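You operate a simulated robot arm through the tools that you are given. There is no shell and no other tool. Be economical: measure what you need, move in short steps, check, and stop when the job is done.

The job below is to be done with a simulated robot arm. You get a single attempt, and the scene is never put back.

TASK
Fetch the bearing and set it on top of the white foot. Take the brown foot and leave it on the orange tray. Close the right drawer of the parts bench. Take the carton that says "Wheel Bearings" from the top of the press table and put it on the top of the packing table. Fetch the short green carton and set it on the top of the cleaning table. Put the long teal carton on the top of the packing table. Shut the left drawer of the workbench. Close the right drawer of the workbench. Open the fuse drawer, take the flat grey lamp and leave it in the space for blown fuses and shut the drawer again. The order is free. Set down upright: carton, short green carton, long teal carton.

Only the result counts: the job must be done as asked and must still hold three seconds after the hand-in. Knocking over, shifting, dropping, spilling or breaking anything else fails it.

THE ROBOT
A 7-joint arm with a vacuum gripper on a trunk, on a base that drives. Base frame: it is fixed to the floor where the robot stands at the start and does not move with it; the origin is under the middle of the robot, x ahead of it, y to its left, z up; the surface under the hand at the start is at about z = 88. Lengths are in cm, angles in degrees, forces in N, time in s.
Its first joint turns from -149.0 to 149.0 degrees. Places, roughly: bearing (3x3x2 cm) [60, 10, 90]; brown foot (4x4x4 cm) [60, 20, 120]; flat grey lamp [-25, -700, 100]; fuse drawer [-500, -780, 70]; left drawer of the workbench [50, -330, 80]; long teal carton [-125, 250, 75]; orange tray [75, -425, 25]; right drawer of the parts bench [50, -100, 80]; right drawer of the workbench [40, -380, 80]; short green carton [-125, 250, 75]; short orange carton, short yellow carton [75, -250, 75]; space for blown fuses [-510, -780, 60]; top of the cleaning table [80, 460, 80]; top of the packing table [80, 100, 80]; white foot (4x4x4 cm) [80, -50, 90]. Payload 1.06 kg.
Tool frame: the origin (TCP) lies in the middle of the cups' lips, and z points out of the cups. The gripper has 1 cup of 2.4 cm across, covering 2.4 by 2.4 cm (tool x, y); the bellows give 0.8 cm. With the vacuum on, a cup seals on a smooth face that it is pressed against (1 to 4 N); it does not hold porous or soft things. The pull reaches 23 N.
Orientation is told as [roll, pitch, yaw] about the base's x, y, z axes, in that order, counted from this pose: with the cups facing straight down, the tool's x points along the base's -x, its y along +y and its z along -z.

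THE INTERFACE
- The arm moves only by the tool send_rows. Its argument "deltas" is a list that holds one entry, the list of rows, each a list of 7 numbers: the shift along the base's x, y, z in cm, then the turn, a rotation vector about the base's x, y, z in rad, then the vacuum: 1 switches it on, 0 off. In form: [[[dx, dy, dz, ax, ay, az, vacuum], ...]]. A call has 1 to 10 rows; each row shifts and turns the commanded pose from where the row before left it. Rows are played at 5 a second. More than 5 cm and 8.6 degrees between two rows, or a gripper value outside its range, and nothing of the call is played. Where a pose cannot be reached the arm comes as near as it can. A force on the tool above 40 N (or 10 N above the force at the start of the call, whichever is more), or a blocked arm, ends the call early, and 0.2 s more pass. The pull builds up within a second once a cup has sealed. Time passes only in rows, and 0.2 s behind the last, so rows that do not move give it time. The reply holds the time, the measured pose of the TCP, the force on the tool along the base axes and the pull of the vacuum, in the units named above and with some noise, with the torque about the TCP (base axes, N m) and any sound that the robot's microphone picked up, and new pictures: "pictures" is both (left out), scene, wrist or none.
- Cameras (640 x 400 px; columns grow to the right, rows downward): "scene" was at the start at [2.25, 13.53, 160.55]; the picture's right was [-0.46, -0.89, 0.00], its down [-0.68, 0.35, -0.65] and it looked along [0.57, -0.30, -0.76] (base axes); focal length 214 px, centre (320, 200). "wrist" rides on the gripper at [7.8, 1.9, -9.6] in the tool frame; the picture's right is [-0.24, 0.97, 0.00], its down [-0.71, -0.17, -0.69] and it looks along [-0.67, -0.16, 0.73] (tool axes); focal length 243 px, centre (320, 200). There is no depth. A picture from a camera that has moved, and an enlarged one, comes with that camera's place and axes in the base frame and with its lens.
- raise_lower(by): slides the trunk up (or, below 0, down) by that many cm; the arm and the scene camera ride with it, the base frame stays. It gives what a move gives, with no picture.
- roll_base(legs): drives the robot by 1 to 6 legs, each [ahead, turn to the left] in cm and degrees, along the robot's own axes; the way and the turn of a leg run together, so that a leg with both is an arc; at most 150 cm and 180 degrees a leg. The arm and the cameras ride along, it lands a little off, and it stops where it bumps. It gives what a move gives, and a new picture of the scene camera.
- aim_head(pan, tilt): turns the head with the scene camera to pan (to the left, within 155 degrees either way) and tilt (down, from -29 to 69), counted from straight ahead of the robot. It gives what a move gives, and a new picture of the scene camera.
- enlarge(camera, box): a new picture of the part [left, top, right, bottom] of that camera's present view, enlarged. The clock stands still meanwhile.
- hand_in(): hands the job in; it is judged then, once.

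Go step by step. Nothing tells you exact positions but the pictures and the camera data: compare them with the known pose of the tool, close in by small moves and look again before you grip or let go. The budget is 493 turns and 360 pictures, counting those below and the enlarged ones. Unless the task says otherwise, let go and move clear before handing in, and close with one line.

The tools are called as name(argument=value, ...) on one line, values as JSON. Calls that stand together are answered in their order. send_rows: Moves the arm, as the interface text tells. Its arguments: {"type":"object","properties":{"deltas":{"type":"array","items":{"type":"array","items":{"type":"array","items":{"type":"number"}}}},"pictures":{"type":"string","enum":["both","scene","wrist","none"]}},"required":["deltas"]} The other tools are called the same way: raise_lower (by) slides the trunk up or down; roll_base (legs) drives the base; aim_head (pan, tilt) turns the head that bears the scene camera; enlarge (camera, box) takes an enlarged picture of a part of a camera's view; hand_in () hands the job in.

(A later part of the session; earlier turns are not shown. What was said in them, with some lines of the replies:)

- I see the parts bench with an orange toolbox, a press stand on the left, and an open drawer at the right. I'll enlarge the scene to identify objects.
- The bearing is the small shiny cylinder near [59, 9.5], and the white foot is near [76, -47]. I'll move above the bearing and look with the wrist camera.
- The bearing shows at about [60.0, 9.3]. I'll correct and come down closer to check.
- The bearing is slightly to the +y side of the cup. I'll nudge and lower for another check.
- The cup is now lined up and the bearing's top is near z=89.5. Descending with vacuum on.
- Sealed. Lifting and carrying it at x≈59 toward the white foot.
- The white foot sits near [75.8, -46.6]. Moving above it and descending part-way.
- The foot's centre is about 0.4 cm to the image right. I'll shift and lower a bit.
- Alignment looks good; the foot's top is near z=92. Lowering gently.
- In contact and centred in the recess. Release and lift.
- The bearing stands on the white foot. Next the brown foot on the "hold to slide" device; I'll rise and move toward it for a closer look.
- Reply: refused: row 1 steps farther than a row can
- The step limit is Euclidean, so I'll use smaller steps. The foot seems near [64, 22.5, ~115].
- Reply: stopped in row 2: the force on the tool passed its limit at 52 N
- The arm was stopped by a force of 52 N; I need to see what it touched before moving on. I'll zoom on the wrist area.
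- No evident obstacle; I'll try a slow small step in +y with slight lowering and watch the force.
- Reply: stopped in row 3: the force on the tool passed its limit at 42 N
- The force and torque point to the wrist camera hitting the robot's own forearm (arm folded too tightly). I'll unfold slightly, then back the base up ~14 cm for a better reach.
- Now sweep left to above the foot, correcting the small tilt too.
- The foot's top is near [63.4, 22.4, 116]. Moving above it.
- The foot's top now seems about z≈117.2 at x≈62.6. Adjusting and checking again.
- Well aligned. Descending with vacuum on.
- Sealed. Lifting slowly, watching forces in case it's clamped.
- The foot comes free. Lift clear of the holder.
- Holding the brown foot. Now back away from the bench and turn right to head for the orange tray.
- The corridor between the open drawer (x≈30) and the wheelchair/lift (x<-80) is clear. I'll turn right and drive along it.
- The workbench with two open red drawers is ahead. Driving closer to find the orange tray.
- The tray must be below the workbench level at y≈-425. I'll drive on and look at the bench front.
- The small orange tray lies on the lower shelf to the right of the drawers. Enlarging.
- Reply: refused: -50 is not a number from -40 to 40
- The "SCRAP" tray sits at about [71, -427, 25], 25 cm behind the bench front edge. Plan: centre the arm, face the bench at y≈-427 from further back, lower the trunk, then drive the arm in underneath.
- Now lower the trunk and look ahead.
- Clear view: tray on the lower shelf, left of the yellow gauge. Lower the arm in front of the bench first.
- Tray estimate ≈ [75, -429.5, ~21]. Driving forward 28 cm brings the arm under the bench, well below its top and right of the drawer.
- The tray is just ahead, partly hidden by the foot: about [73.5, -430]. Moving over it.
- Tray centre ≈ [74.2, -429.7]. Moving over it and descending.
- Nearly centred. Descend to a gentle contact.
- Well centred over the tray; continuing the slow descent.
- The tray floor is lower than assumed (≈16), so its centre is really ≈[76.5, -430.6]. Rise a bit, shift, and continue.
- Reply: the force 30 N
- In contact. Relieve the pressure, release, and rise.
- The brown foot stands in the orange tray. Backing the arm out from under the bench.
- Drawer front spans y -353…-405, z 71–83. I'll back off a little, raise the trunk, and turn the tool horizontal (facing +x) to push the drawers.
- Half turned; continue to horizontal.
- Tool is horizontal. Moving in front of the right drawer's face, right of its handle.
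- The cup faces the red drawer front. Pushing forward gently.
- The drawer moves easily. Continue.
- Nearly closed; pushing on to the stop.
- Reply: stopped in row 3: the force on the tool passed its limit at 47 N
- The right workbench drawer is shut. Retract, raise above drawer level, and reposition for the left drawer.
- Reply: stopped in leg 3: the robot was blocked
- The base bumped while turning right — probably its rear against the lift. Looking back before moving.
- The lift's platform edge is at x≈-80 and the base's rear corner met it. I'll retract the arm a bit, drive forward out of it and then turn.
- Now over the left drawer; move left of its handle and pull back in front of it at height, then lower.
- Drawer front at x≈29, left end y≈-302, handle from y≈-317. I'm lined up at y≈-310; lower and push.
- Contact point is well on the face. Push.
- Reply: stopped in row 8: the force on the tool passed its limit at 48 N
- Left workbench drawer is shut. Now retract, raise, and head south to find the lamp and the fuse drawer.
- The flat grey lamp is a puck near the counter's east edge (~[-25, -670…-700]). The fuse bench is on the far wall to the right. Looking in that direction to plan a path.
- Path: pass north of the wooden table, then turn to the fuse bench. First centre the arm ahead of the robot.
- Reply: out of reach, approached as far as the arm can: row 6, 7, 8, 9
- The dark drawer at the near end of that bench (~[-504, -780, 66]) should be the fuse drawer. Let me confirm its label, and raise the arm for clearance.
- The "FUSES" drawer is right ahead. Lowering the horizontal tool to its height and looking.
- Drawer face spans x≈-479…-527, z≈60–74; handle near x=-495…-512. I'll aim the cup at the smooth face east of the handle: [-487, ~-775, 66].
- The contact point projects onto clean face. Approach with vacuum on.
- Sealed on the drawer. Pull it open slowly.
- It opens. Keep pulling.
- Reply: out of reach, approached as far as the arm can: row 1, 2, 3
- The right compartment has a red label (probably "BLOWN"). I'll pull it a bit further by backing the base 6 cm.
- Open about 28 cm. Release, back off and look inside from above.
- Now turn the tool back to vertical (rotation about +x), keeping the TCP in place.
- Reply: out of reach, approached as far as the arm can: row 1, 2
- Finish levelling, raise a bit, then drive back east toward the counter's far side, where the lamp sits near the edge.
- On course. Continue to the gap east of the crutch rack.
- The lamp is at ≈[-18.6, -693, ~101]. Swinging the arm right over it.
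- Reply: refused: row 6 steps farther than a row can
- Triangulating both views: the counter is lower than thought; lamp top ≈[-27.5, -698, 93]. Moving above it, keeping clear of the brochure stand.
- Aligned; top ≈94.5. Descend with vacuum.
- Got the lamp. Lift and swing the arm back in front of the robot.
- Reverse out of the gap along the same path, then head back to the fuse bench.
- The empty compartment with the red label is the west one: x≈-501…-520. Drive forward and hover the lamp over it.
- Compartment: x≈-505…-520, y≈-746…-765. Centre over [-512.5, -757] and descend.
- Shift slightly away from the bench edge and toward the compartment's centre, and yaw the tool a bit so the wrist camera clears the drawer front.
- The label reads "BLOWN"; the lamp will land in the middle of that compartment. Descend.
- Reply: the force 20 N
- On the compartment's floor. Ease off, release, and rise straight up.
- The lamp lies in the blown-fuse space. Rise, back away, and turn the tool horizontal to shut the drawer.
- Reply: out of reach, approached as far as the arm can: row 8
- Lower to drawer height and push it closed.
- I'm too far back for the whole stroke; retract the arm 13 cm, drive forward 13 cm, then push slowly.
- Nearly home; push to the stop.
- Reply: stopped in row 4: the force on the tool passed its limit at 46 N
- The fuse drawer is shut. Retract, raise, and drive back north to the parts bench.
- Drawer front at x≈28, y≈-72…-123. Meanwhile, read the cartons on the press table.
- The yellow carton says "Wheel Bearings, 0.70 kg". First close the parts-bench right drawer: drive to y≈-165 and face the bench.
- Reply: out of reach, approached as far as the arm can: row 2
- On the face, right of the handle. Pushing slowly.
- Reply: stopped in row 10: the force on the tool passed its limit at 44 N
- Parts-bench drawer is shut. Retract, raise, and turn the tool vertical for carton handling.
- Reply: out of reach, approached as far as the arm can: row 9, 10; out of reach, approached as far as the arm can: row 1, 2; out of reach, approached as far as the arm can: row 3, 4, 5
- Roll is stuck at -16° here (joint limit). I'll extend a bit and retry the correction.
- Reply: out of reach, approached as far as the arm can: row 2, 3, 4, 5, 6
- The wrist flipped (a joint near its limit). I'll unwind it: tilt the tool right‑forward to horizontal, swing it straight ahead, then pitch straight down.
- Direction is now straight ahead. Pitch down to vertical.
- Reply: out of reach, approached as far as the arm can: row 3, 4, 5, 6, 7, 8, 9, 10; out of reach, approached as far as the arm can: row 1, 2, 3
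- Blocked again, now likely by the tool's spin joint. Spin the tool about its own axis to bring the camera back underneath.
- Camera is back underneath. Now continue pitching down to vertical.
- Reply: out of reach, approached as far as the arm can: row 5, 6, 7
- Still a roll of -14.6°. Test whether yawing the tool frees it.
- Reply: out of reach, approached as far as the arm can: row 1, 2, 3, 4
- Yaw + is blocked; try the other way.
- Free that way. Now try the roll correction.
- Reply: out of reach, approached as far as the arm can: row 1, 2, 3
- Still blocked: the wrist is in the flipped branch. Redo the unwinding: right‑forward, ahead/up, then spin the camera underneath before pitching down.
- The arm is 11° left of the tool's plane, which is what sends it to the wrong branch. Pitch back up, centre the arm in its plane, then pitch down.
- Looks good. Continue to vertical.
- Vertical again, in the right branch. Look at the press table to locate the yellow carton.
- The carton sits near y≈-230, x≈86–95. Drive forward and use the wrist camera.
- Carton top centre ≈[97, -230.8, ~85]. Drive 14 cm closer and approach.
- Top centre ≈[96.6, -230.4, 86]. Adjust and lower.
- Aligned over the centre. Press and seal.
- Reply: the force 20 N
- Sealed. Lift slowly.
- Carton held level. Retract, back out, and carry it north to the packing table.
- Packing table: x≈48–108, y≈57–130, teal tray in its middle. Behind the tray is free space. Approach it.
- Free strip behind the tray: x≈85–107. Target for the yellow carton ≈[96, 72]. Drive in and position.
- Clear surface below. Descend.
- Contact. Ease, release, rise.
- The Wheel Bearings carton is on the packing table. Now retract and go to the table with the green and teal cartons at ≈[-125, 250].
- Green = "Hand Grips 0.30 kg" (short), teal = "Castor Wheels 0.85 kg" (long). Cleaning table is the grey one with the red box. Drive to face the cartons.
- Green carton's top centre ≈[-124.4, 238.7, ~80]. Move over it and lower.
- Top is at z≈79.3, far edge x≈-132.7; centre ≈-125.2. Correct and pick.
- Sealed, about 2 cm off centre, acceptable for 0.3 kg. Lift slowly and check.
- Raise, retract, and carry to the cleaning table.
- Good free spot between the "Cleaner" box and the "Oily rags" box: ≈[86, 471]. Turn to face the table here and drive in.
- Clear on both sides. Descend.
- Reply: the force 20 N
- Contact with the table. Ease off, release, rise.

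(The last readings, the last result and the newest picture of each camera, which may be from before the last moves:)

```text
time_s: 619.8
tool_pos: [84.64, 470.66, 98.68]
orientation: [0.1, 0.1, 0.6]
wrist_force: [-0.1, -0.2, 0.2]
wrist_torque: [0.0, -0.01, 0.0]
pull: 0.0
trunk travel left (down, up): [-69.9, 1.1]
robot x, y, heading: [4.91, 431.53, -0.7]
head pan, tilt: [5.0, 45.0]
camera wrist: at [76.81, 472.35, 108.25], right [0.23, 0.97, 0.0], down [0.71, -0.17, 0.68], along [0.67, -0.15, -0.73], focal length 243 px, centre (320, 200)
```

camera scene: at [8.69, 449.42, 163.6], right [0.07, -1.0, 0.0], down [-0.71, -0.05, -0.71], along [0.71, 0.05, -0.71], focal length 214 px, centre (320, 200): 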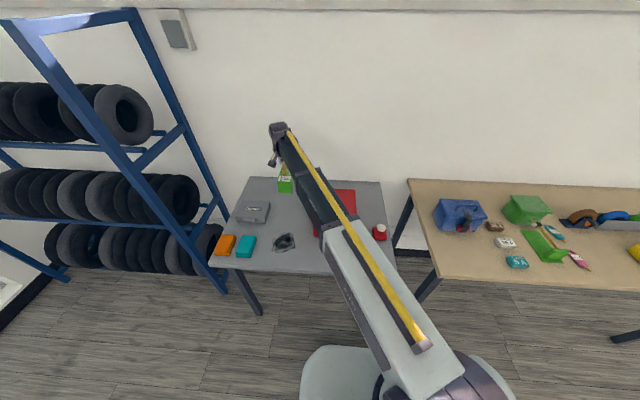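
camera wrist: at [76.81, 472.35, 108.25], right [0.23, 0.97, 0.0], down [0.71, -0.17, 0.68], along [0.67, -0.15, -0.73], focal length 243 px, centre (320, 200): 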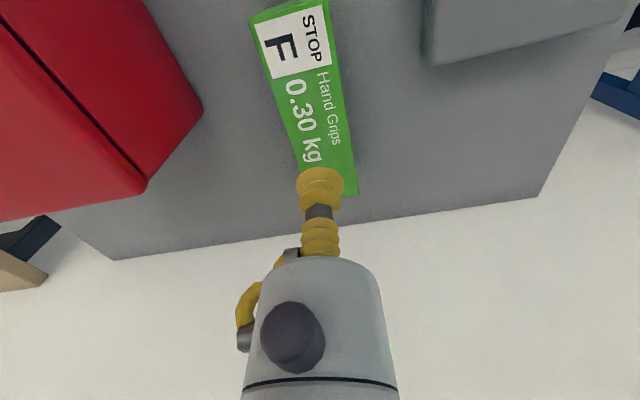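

Green carton is set down. Go back for the teal one.

send_rows(deltas=[[[0, 0, 4.5, 0, 0, 0, 0], [0, 0, 4.5, 0, 0, 0, 0], [0, 0, 3.5, 0, 0, 0, 0], [-1, -4.8, 0, 0, 0, 0, 0], [-1, -4.8, 0, 0, 0, 0, 0], [0, -4.9, 0, 0, 0, 0, 0], [0, -4.9, 0, 0, 0, 0, 0], [0, -4.9, 0, 0, 0, 0, 0], [0, -4.9, 0, 0, 0, 0, 0], [0, -4.9, 0, 0, 0, 0, 0]]], pictures="none")

roll_base(legs=[[-18, 0], [0, -95.5], [150, 0], [40, 0], [0, -85]])

```text
time_s: 622.0
tool_pos: [82.32, 436.59, 110.58]
orientation: [0.1, 0.0, 0.6]
wrist_force: [-0.4, -0.6, -0.3]
wrist_torque: [0.0, 0.0, 0.0]
pull: 0.0
trunk travel left (down, up): [-69.9, 1.1]
robot x, y, heading: [4.9, 431.41, -1.0]
head pan, tilt: [5.0, 45.0]
```

```text
time_s: 640.0
tool_pos: [-111.36, 245.5, 110.59]
orientation: [0.1, -0.1, 179.4]
wrist_force: [0.7, 0.1, 0.2]
wrist_torque: [-0.04, -0.02, 0.0]
pull: 0.1
trunk travel left (down, up): [-69.9, 1.1]
robot x, y, heading: [-33.91, 249.41, 178.1]
head pan, tilt: [5.0, 45.0]
camera scene: at [-38.23, 231.71, 163.6], right [-0.06, 1.0, 0.0], down [0.71, 0.04, -0.71], along [-0.71, -0.04, -0.71], focal length 214 px, centre (320, 200)
```

scene: 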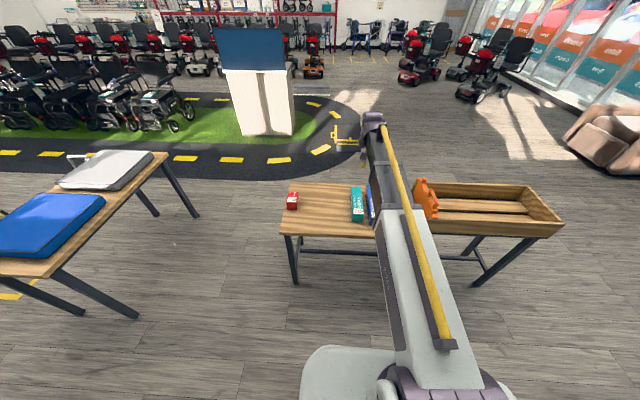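

Move over the teal carton (≈[-127, 248]) and look.

send_rows(deltas=[[[-4, 1, -2, 0, 0, 0, 0], [-4, 1, -2, 0, 0, 0, 0], [-4, 0.5, -3, 0, 0, 0, 0], [-2, 0, -4, 0, 0, 0, 0], [0, 0, -4, 0, 0, 0, 0], [0, 0, 0, 0, 0, 0, 0]]], pictures="wrist")

```text
refused: row 3 steps farther than a row can; nothing moved
```

send_rows(deltas=[[[-4, 1, -2, 0, 0, 0, 0], [-4, 1, -2, 0, 0, 0, 0], [-4, 0.5, -2, 0, 0, 0, 0], [-2, 0, -4, 0, 0, 0, 0], [0, 0, -4, 0, 0, 0, 0], [0, 0, -1, 0, 0, 0, 0], [0, 0, 0, 0, 0, 0, 0]]], pictures="wrist")

```text
time_s: 641.6
tool_pos: [-125.46, 248.06, 95.47]
orientation: [0.2, 0.0, 179.5]
wrist_force: [-0.6, 0.4, -0.1]
wrist_torque: [0.02, 0.04, 0.02]
pull: 0.0
trunk travel left (down, up): [-69.9, 1.1]
robot x, y, heading: [-33.96, 249.01, 178.1]
head pan, tilt: [5.0, 45.0]
camera wrist: at [-117.66, 246.06, 105.08], right [-0.24, -0.97, 0.0], down [-0.71, 0.18, 0.69], along [-0.67, 0.17, -0.73], focal length 243 px, centre (320, 200)
```

wrist: 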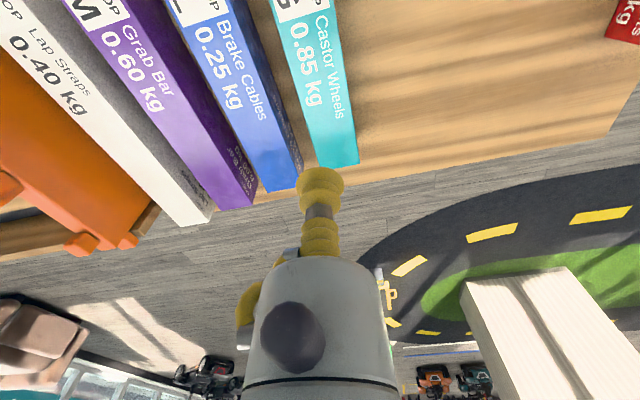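

Teal centre ≈[-127.2, 248.4, 75.7]. Lower onto it.

send_rows(deltas=[[[-1.7, 0.4, -3, 0, 0, 0, 0], [0, 0, -4, 0, 0, 0, 0], [0, 0, -4, 0, 0, 0, 0], [0, 0, -4, 0, 0, 0, 0], [0, 0, 0, 0, 0, 0, 0]]], pictures="wrist")

```text
time_s: 642.8
tool_pos: [-127.14, 248.5, 80.55]
orientation: [0.2, 0.1, 179.6]
wrist_force: [1.3, 0.4, 0.2]
wrist_torque: [-0.02, 0.03, -0.01]
pull: 0.0
trunk travel left (down, up): [-69.9, 1.1]
robot x, y, heading: [-33.82, 249.64, 178.3]
head pan, tilt: [5.0, 45.0]
camera wrist: at [-119.38, 246.35, 90.12], right [-0.24, -0.97, 0.0], down [-0.71, 0.18, 0.69], along [-0.66, 0.17, -0.73], focal length 243 px, centre (320, 200)
```

wrist: 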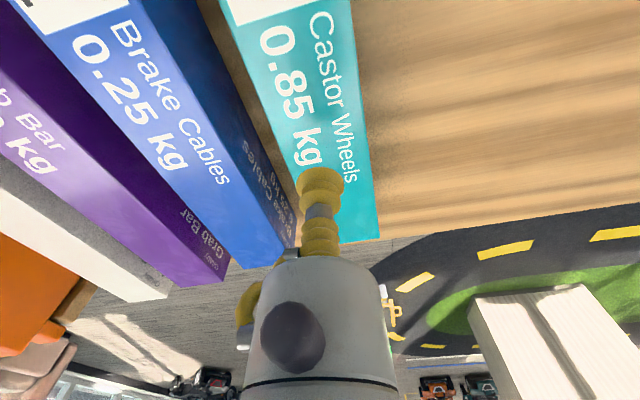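

send_rows(deltas=[[[0, -0.4, -2, 0, 0, 0, 1], [0, 0, -1.5, 0, 0, 0, 1], [0, 0, -0.8, 0, 0, 0, 1], [0, 0, -0.5, 0, 0, 0, 1], [0, 0, -0.4, 0, 0, 0, 1], [0, 0, 0, 0, 0, 0, 1], [0, 0, 0, 0, 0, 0, 1]]], pictures="none")

```text
time_s: 644.4
tool_pos: [-127.23, 248.14, 75.4]
orientation: [0.0, -0.1, 179.5]
wrist_force: [-0.7, 1.4, 10.9]
wrist_torque: [0.02, 0.01, 0.08]
pull: 23.1
trunk travel left (down, up): [-69.9, 1.1]
robot x, y, heading: [-33.86, 249.26, 178.1]
head pan, tilt: [5.0, 45.0]
```

Sealed. Lift slowly.

send_rows(deltas=[[[0, 0, 0.5, 0, 0, 0, 1], [0, 0, 0.8, 0, 0, 0, 1], [0, 0, 1.5, 0, 0, 0, 1], [0, 0, 2, 0, 0, 0, 1], [0, 0, 3, 0, 0, 0, 1], [0, 0, 3, 0, 0, 0, 1], [0, 0, 3, 0, 0, 0, 1], [0, 0, 3, 0, 0, 0, 1], [0, 0, 0, 0, 0, 0, 1]]], pictures="wrist")

```text
time_s: 646.4
tool_pos: [-127.04, 247.97, 91.93]
orientation: [0.1, 0.0, 179.4]
wrist_force: [0.2, -0.5, -9.1]
wrist_torque: [-0.01, 0.0, -0.01]
pull: 22.5
trunk travel left (down, up): [-69.9, 1.1]
robot x, y, heading: [-34.06, 248.83, 178.2]
head pan, tilt: [5.0, 45.0]
camera wrist: at [-119.24, 245.89, 101.66], right [-0.24, -0.97, 0.0], down [-0.71, 0.18, 0.68], along [-0.66, 0.17, -0.73], focal length 243 px, centre (320, 200)
```

wrist: 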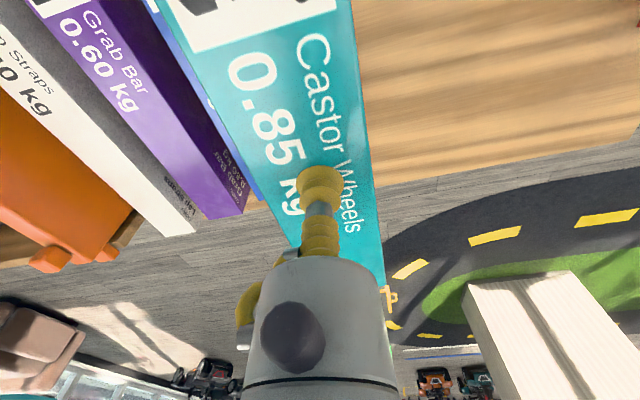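

Held and balanced. Raise, retract, and carry it to the packing table (target: left-rear strip, ≈[91, 121], clear of the tray and the yellow carton).

send_rows(deltas=[[[0, 0, 3, 0, 0, 0, 1], [0, 0, 4, 0, 0, 0, 1], [1, 0, 4, 0, 0, 0, 1], [2, 0, 4, 0, 0, 0, 1], [3, 0, 3, 0, 0, 0, 1], [3, 0, 2, 0, 0, 0, 1], [3, 0, 0, 0, 0, 0, 1], [2, 0, 0, 0, 0, 0, 1], [0, 0, 0, 0, 0, 0, 1]]], pictures="none")

roll_base(legs=[[0, 102], [138, 0], [0, 79]])

aim_head(pan=0, tilt=45)

```text
time_s: 648.4
tool_pos: [-113.34, 248.14, 112.03]
orientation: [0.1, 0.0, 179.5]
wrist_force: [-0.5, -0.1, -8.1]
wrist_torque: [-0.02, -0.04, -0.02]
pull: 22.6
trunk travel left (down, up): [-69.9, 1.1]
robot x, y, heading: [-34.02, 248.93, 178.3]
head pan, tilt: [5.0, 45.0]
```

```text
time_s: 663.2
tool_pos: [76.31, 120.25, 111.99]
orientation: [0.1, 0.0, 4.7]
wrist_force: [-0.7, -0.7, -7.3]
wrist_torque: [0.01, 0.0, 0.02]
pull: 23.6
trunk travel left (down, up): [-69.9, 1.1]
robot x, y, heading: [-2.76, 112.49, 3.1]
head pan, tilt: [5.0, 45.0]
camera scene: at [-0.16, 130.04, 163.6], right [0.15, -0.99, 0.0], down [-0.7, -0.1, -0.71], along [0.7, 0.1, -0.71], focal length 214 px, centre (320, 200)
```

scene: 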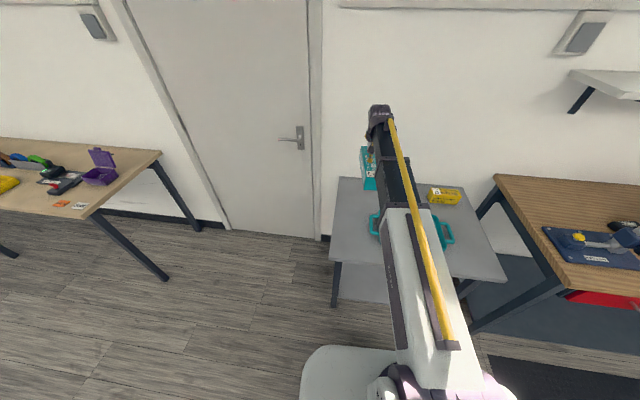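

```text
time_s: 663.9
tool_pos: [76.28, 120.33, 112.02]
orientation: [0.2, 0.0, 4.6]
wrist_force: [0.2, -0.2, -8.2]
wrist_torque: [0.02, 0.07, -0.03]
pull: 22.8
trunk travel left (down, up): [-69.9, 1.1]
robot x, y, heading: [-2.77, 112.0, 3.2]
head pan, tilt: [0.0, 45.0]
camera scene: at [-0.08, 129.32, 163.6], right [0.06, -1.0, 0.0], down [-0.71, -0.04, -0.71], along [0.71, 0.04, -0.71], focal length 214 px, centre (320, 200)
```

scene: 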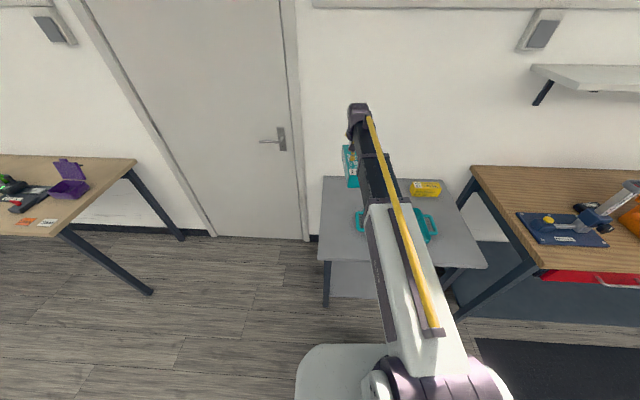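

The left strip is y≈116–132. Drive in slightly, straighten the yaw, and position at ≈[90, 124].

roll_base(legs=[[9, 0]])

send_rows(deltas=[[[2, 1.5, 0, 0, 0, -0.04, 1], [2, 1.5, 0, 0, 0, -0.04, 1], [1, 0, -2, 0, 0, 0, 1], [0, 0, -3, 0, 0, 0, 1], [0, 0, -3, 0, 0, 0, 1], [0, 0, 0, 0, 0, 0, 1]]], pictures="wrist")

```text
time_s: 665.0
tool_pos: [85.21, 120.81, 111.98]
orientation: [0.1, 0.1, 4.8]
wrist_force: [0.1, 0.3, -8.1]
wrist_torque: [0.02, 0.04, -0.02]
pull: 22.9
trunk travel left (down, up): [-69.9, 1.1]
robot x, y, heading: [6.23, 112.34, 3.5]
head pan, tilt: [0.0, 45.0]
camera scene: at [8.88, 129.85, 163.59], right [0.06, -1.0, 0.0], down [-0.71, -0.04, -0.71], along [0.7, 0.04, -0.71], focal length 214 px, centre (320, 200)
```

scene: 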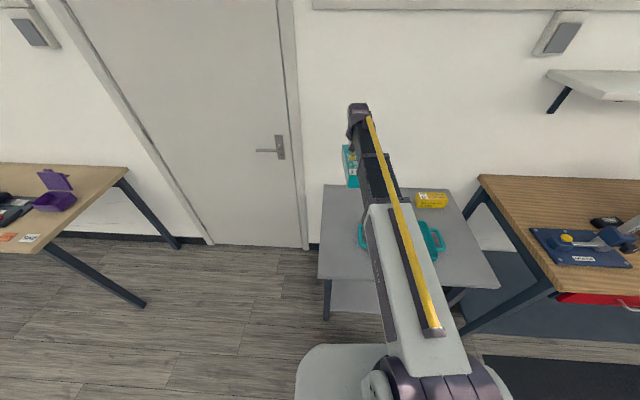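

```text
time_s: 666.4
tool_pos: [89.97, 123.84, 104.03]
orientation: [0.1, 0.0, 0.2]
wrist_force: [0.2, -0.7, -8.7]
wrist_torque: [0.01, 0.06, -0.01]
pull: 22.8
trunk travel left (down, up): [-69.9, 1.1]
robot x, y, heading: [6.49, 112.84, 3.3]
head pan, tilt: [0.0, 45.0]
camera wrist: at [82.08, 125.51, 113.75], right [0.23, 0.97, 0.0], down [0.71, -0.17, 0.68], along [0.67, -0.16, -0.73], focal length 243 px, centre (320, 200)
```

wrist: 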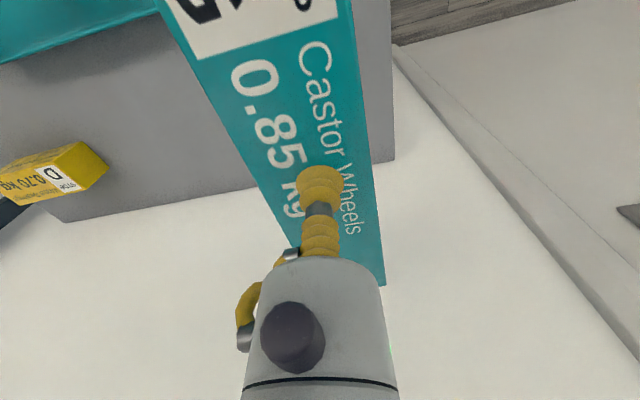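

Carton is inside the table edge (y≈132.8). Descend.

send_rows(deltas=[[[0, 0, -3, 0, 0, 0, 1], [0, 0, -3, 0, 0, 0, 1], [0, 0, -3, 0, 0, 0, 1], [0, 0, -3, 0, 0, 0, 1], [0, 0, -2, 0, 0, 0, 1], [0, 0, 0, 0, 0, 0, 1]]], pictures="wrist")

send_rows(deltas=[[[0, 0, -1, 0, 0, 0, 1], [0, 0, -1, 0, 0, 0, 1], [0, 0, -0.7, 0, 0, 0, 1], [0, 0, -0.5, 0, 0, 0, 1], [0, 0, 0, 0, 0, 0, 1]]], pictures="none")

```text
time_s: 667.8
tool_pos: [89.91, 123.78, 89.99]
orientation: [0.1, 0.0, 0.2]
wrist_force: [1.1, -0.9, -8.4]
wrist_torque: [0.03, 0.07, 0.02]
pull: 22.3
trunk travel left (down, up): [-69.9, 1.1]
robot x, y, heading: [6.17, 112.75, 3.5]
head pan, tilt: [0.0, 45.0]
camera wrist: at [82.2, 125.49, 99.71], right [0.23, 0.97, 0.0], down [0.71, -0.17, 0.68], along [0.67, -0.16, -0.73], focal length 243 px, centre (320, 200)
```

wrist: 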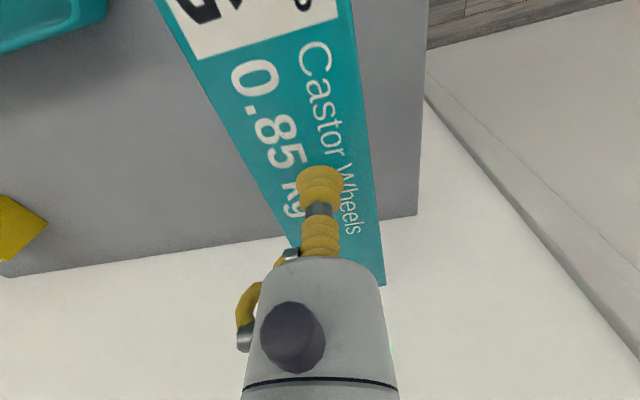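

```text
time_s: 669.0
tool_pos: [90.14, 123.87, 86.93]
orientation: [0.1, 0.1, 0.3]
wrist_force: [0.3, -0.6, -7.8]
wrist_torque: [0.0, 0.03, 0.01]
pull: 22.5
trunk travel left (down, up): [-69.9, 1.1]
robot x, y, heading: [6.02, 112.85, 3.4]
head pan, tilt: [0.0, 45.0]
```

send_rows(deltas=[[[0, 0, -0.8, 0, 0, 0, 1], [0, 0, -0.8, 0, 0, 0, 1], [0, 0, -0.8, 0, 0, 0, 1], [0, 0, 0, 0, 0, 0, 1]]], pictures="none")

send_rows(deltas=[[[0, 0, -0.4, 0, 0, 0, 1], [0, 0, -0.4, 0, 0, 0, 1], [0, 0, -0.4, 0, 0, 0, 1], [0, 0, 0, 0, 0, 0, 1]]], pictures="none")

```text
time_s: 670.0
tool_pos: [89.95, 123.8, 84.43]
orientation: [0.1, 0.1, 0.1]
wrist_force: [-0.5, 1.4, -8.2]
wrist_torque: [0.02, 0.05, 0.01]
pull: 22.5
trunk travel left (down, up): [-69.9, 1.1]
robot x, y, heading: [6.26, 112.32, 3.6]
head pan, tilt: [0.0, 45.0]
```

```text
time_s: 671.0
tool_pos: [90.07, 123.92, 83.34]
orientation: [0.1, -0.1, 0.3]
wrist_force: [0.3, 0.2, -8.3]
wrist_torque: [0.01, 0.05, 0.01]
pull: 23.0
trunk travel left (down, up): [-69.9, 1.1]
robot x, y, heading: [6.06, 112.28, 3.4]
head pan, tilt: [0.0, 45.0]
```

send_rows(deltas=[[[0, 0, -0.4, 0, 0, 0, 1], [0, 0, -0.4, 0, 0, 0, 1], [0, 0, -0.4, 0, 0, 0, 1], [0, 0, 0, 0, 0, 0, 1]]], pictures="wrist")

```text
time_s: 672.0
tool_pos: [89.96, 123.81, 82.29]
orientation: [0.2, -0.1, 0.2]
wrist_force: [4.8, 0.3, 18.1]
wrist_torque: [-0.04, -0.03, 0.03]
pull: 22.9
trunk travel left (down, up): [-69.9, 1.1]
robot x, y, heading: [6.55, 112.39, 3.2]
head pan, tilt: [0.0, 45.0]
camera wrist: at [82.1, 125.53, 91.9], right [0.23, 0.97, 0.0], down [0.71, -0.17, 0.69], along [0.67, -0.16, -0.73], focal length 243 px, centre (320, 200)
```

wrist: 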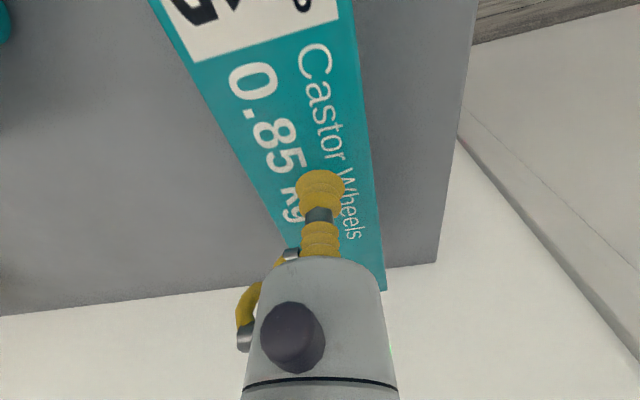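

Contact. Ease off, release, and rise.

send_rows(deltas=[[[0, 0, 0.4, 0, 0, 0, 1], [0, 0, 0.2, 0, 0, 0, 0], [0, 0, 0, 0, 0, 0, 0], [0, 0, 0, 0, 0, 0, 0], [0, 0, 0, 0, 0, 0, 0], [0, 0, 0, 0, 0, 0, 0], [0, 0, 0.5, 0, 0, 0, 0], [0, 0, 3, 0, 0, 0, 0], [0, 0, 4, 0, 0, 0, 0], [0, 0, 4.5, 0, 0, 0, 0]]], pictures="none")

send_rows(deltas=[[[0, 0, 4.5, 0, 0, 0, 0], [0, 0, 4.5, 0, 0, 0, 0], [-2, 0, 4, 0, 0, 0, 0], [-3, 0, 0, 0, 0, 0, 0], [-3, 0, 0, 0, 0, 0, 0], [0, 0, 0, 0, 0, 0, 0]]])

```text
time_s: 674.1
tool_pos: [90.16, 123.65, 94.82]
orientation: [0.2, 0.1, 0.2]
wrist_force: [-0.1, 0.8, 0.0]
wrist_torque: [0.0, 0.0, 0.02]
pull: 0.0
trunk travel left (down, up): [-69.9, 1.1]
robot x, y, heading: [6.25, 112.3, 3.5]
head pan, tilt: [0.0, 45.0]
```

```text
time_s: 675.5
tool_pos: [81.87, 123.92, 107.55]
orientation: [0.1, 0.0, 0.2]
wrist_force: [-0.1, 0.0, -0.5]
wrist_torque: [0.01, 0.0, 0.01]
pull: 0.1
trunk travel left (down, up): [-69.9, 1.1]
robot x, y, heading: [6.26, 112.62, 3.2]
head pan, tilt: [0.0, 45.0]
camera scene: at [8.69, 129.84, 163.6], right [0.06, -1.0, 0.0], down [-0.71, -0.04, -0.71], along [0.71, 0.04, -0.71], focal length 214 px, centre (320, 200)
camera wrist: at [74.07, 125.54, 117.21], right [0.23, 0.97, 0.0], down [0.71, -0.17, 0.68], along [0.67, -0.16, -0.73], focal length 243 px, centre (320, 200)
```

scene: 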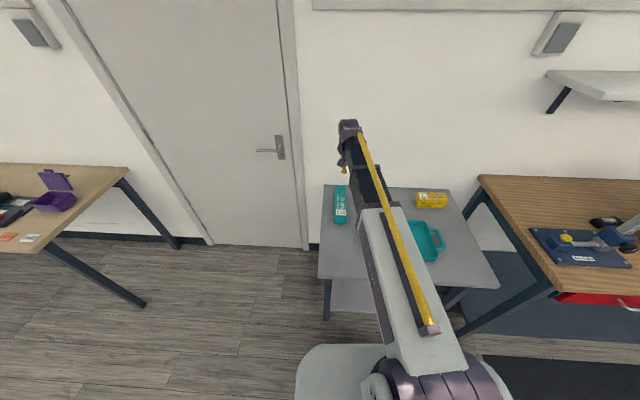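
wrist: 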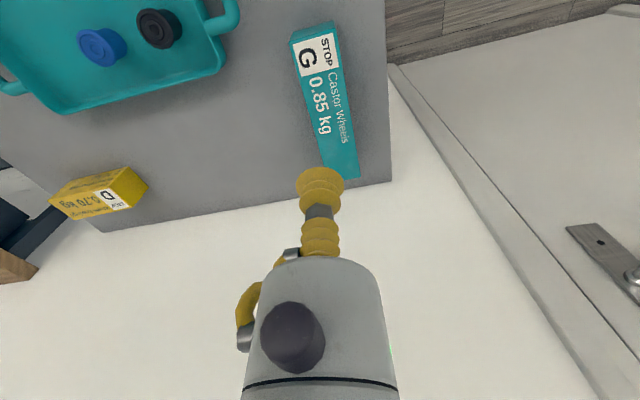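

Both cartons stand on the packing table. A last check of the bearing on the white foot before handing in.

roll_base(legs=[[-20, 0]])

aim_head(pan=-60, tilt=30)

enlarge(camera="scene", box=[240, 120, 440, 260])

```text
time_s: 677.1
tool_pos: [61.82, 122.33, 107.56]
orientation: [0.1, 0.0, -0.1]
wrist_force: [-0.4, 0.4, -0.3]
wrist_torque: [0.0, -0.03, 0.03]
pull: 0.0
trunk travel left (down, up): [-69.9, 1.1]
robot x, y, heading: [-13.99, 111.49, 3.1]
head pan, tilt: [0.0, 45.0]
camera scene: at [-11.32, 128.67, 163.61], right [0.05, -1.0, 0.0], down [-0.71, -0.04, -0.71], along [0.71, 0.04, -0.71], focal length 214 px, centre (320, 200)
```

scene: 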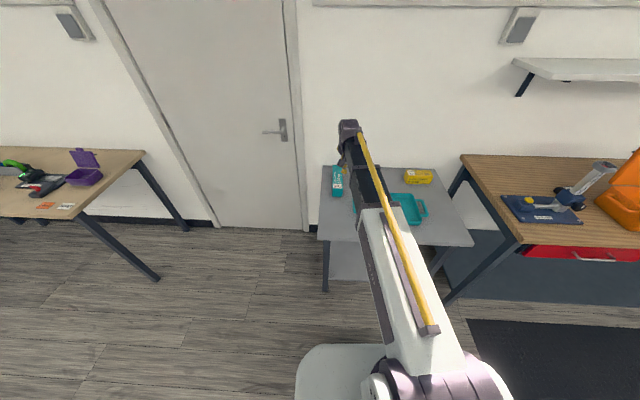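

```text
time_s: 678.5
tool_pos: [61.79, 122.44, 107.49]
orientation: [0.1, 0.0, -0.1]
wrist_force: [0.2, 0.1, 0.9]
wrist_torque: [-0.03, -0.01, -0.01]
pull: 0.1
trunk travel left (down, up): [-69.9, 1.1]
robot x, y, heading: [-13.93, 111.61, 3.1]
head pan, tilt: [-60.0, 30.0]
camera scene: at [-14.46, 120.66, 165.86], right [-0.84, -0.55, 0.0], down [-0.27, 0.42, -0.87], along [0.47, -0.72, -0.5], focal length 214 px, centre (320, 200)
```

scene: 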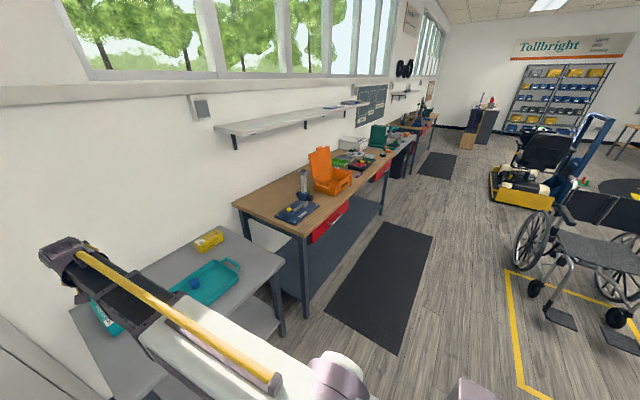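

```text
2.86 times, centred on (340, 190) of scene
camera zoom: at [-14.46, 120.66, 165.86], right [-0.84, -0.55, 0.0], down [-0.27, 0.42, -0.87], along [0.47, -0.72, -0.5], focal length 613 px, centre (263, 229)
```

zoom: 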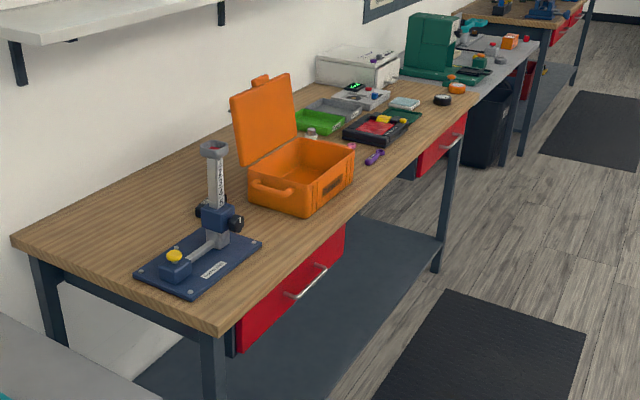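

The bearing still sits on the white foot, and the bench drawers are flush. Everything is in place, so I'm handing in.

hand_in()

```text
The job is handed in.
```

I finished every item on the list and handed the job in; the bearing, brown foot, lamp and all three cartons are set down, and the fuse drawer and the three bench drawers are shut.
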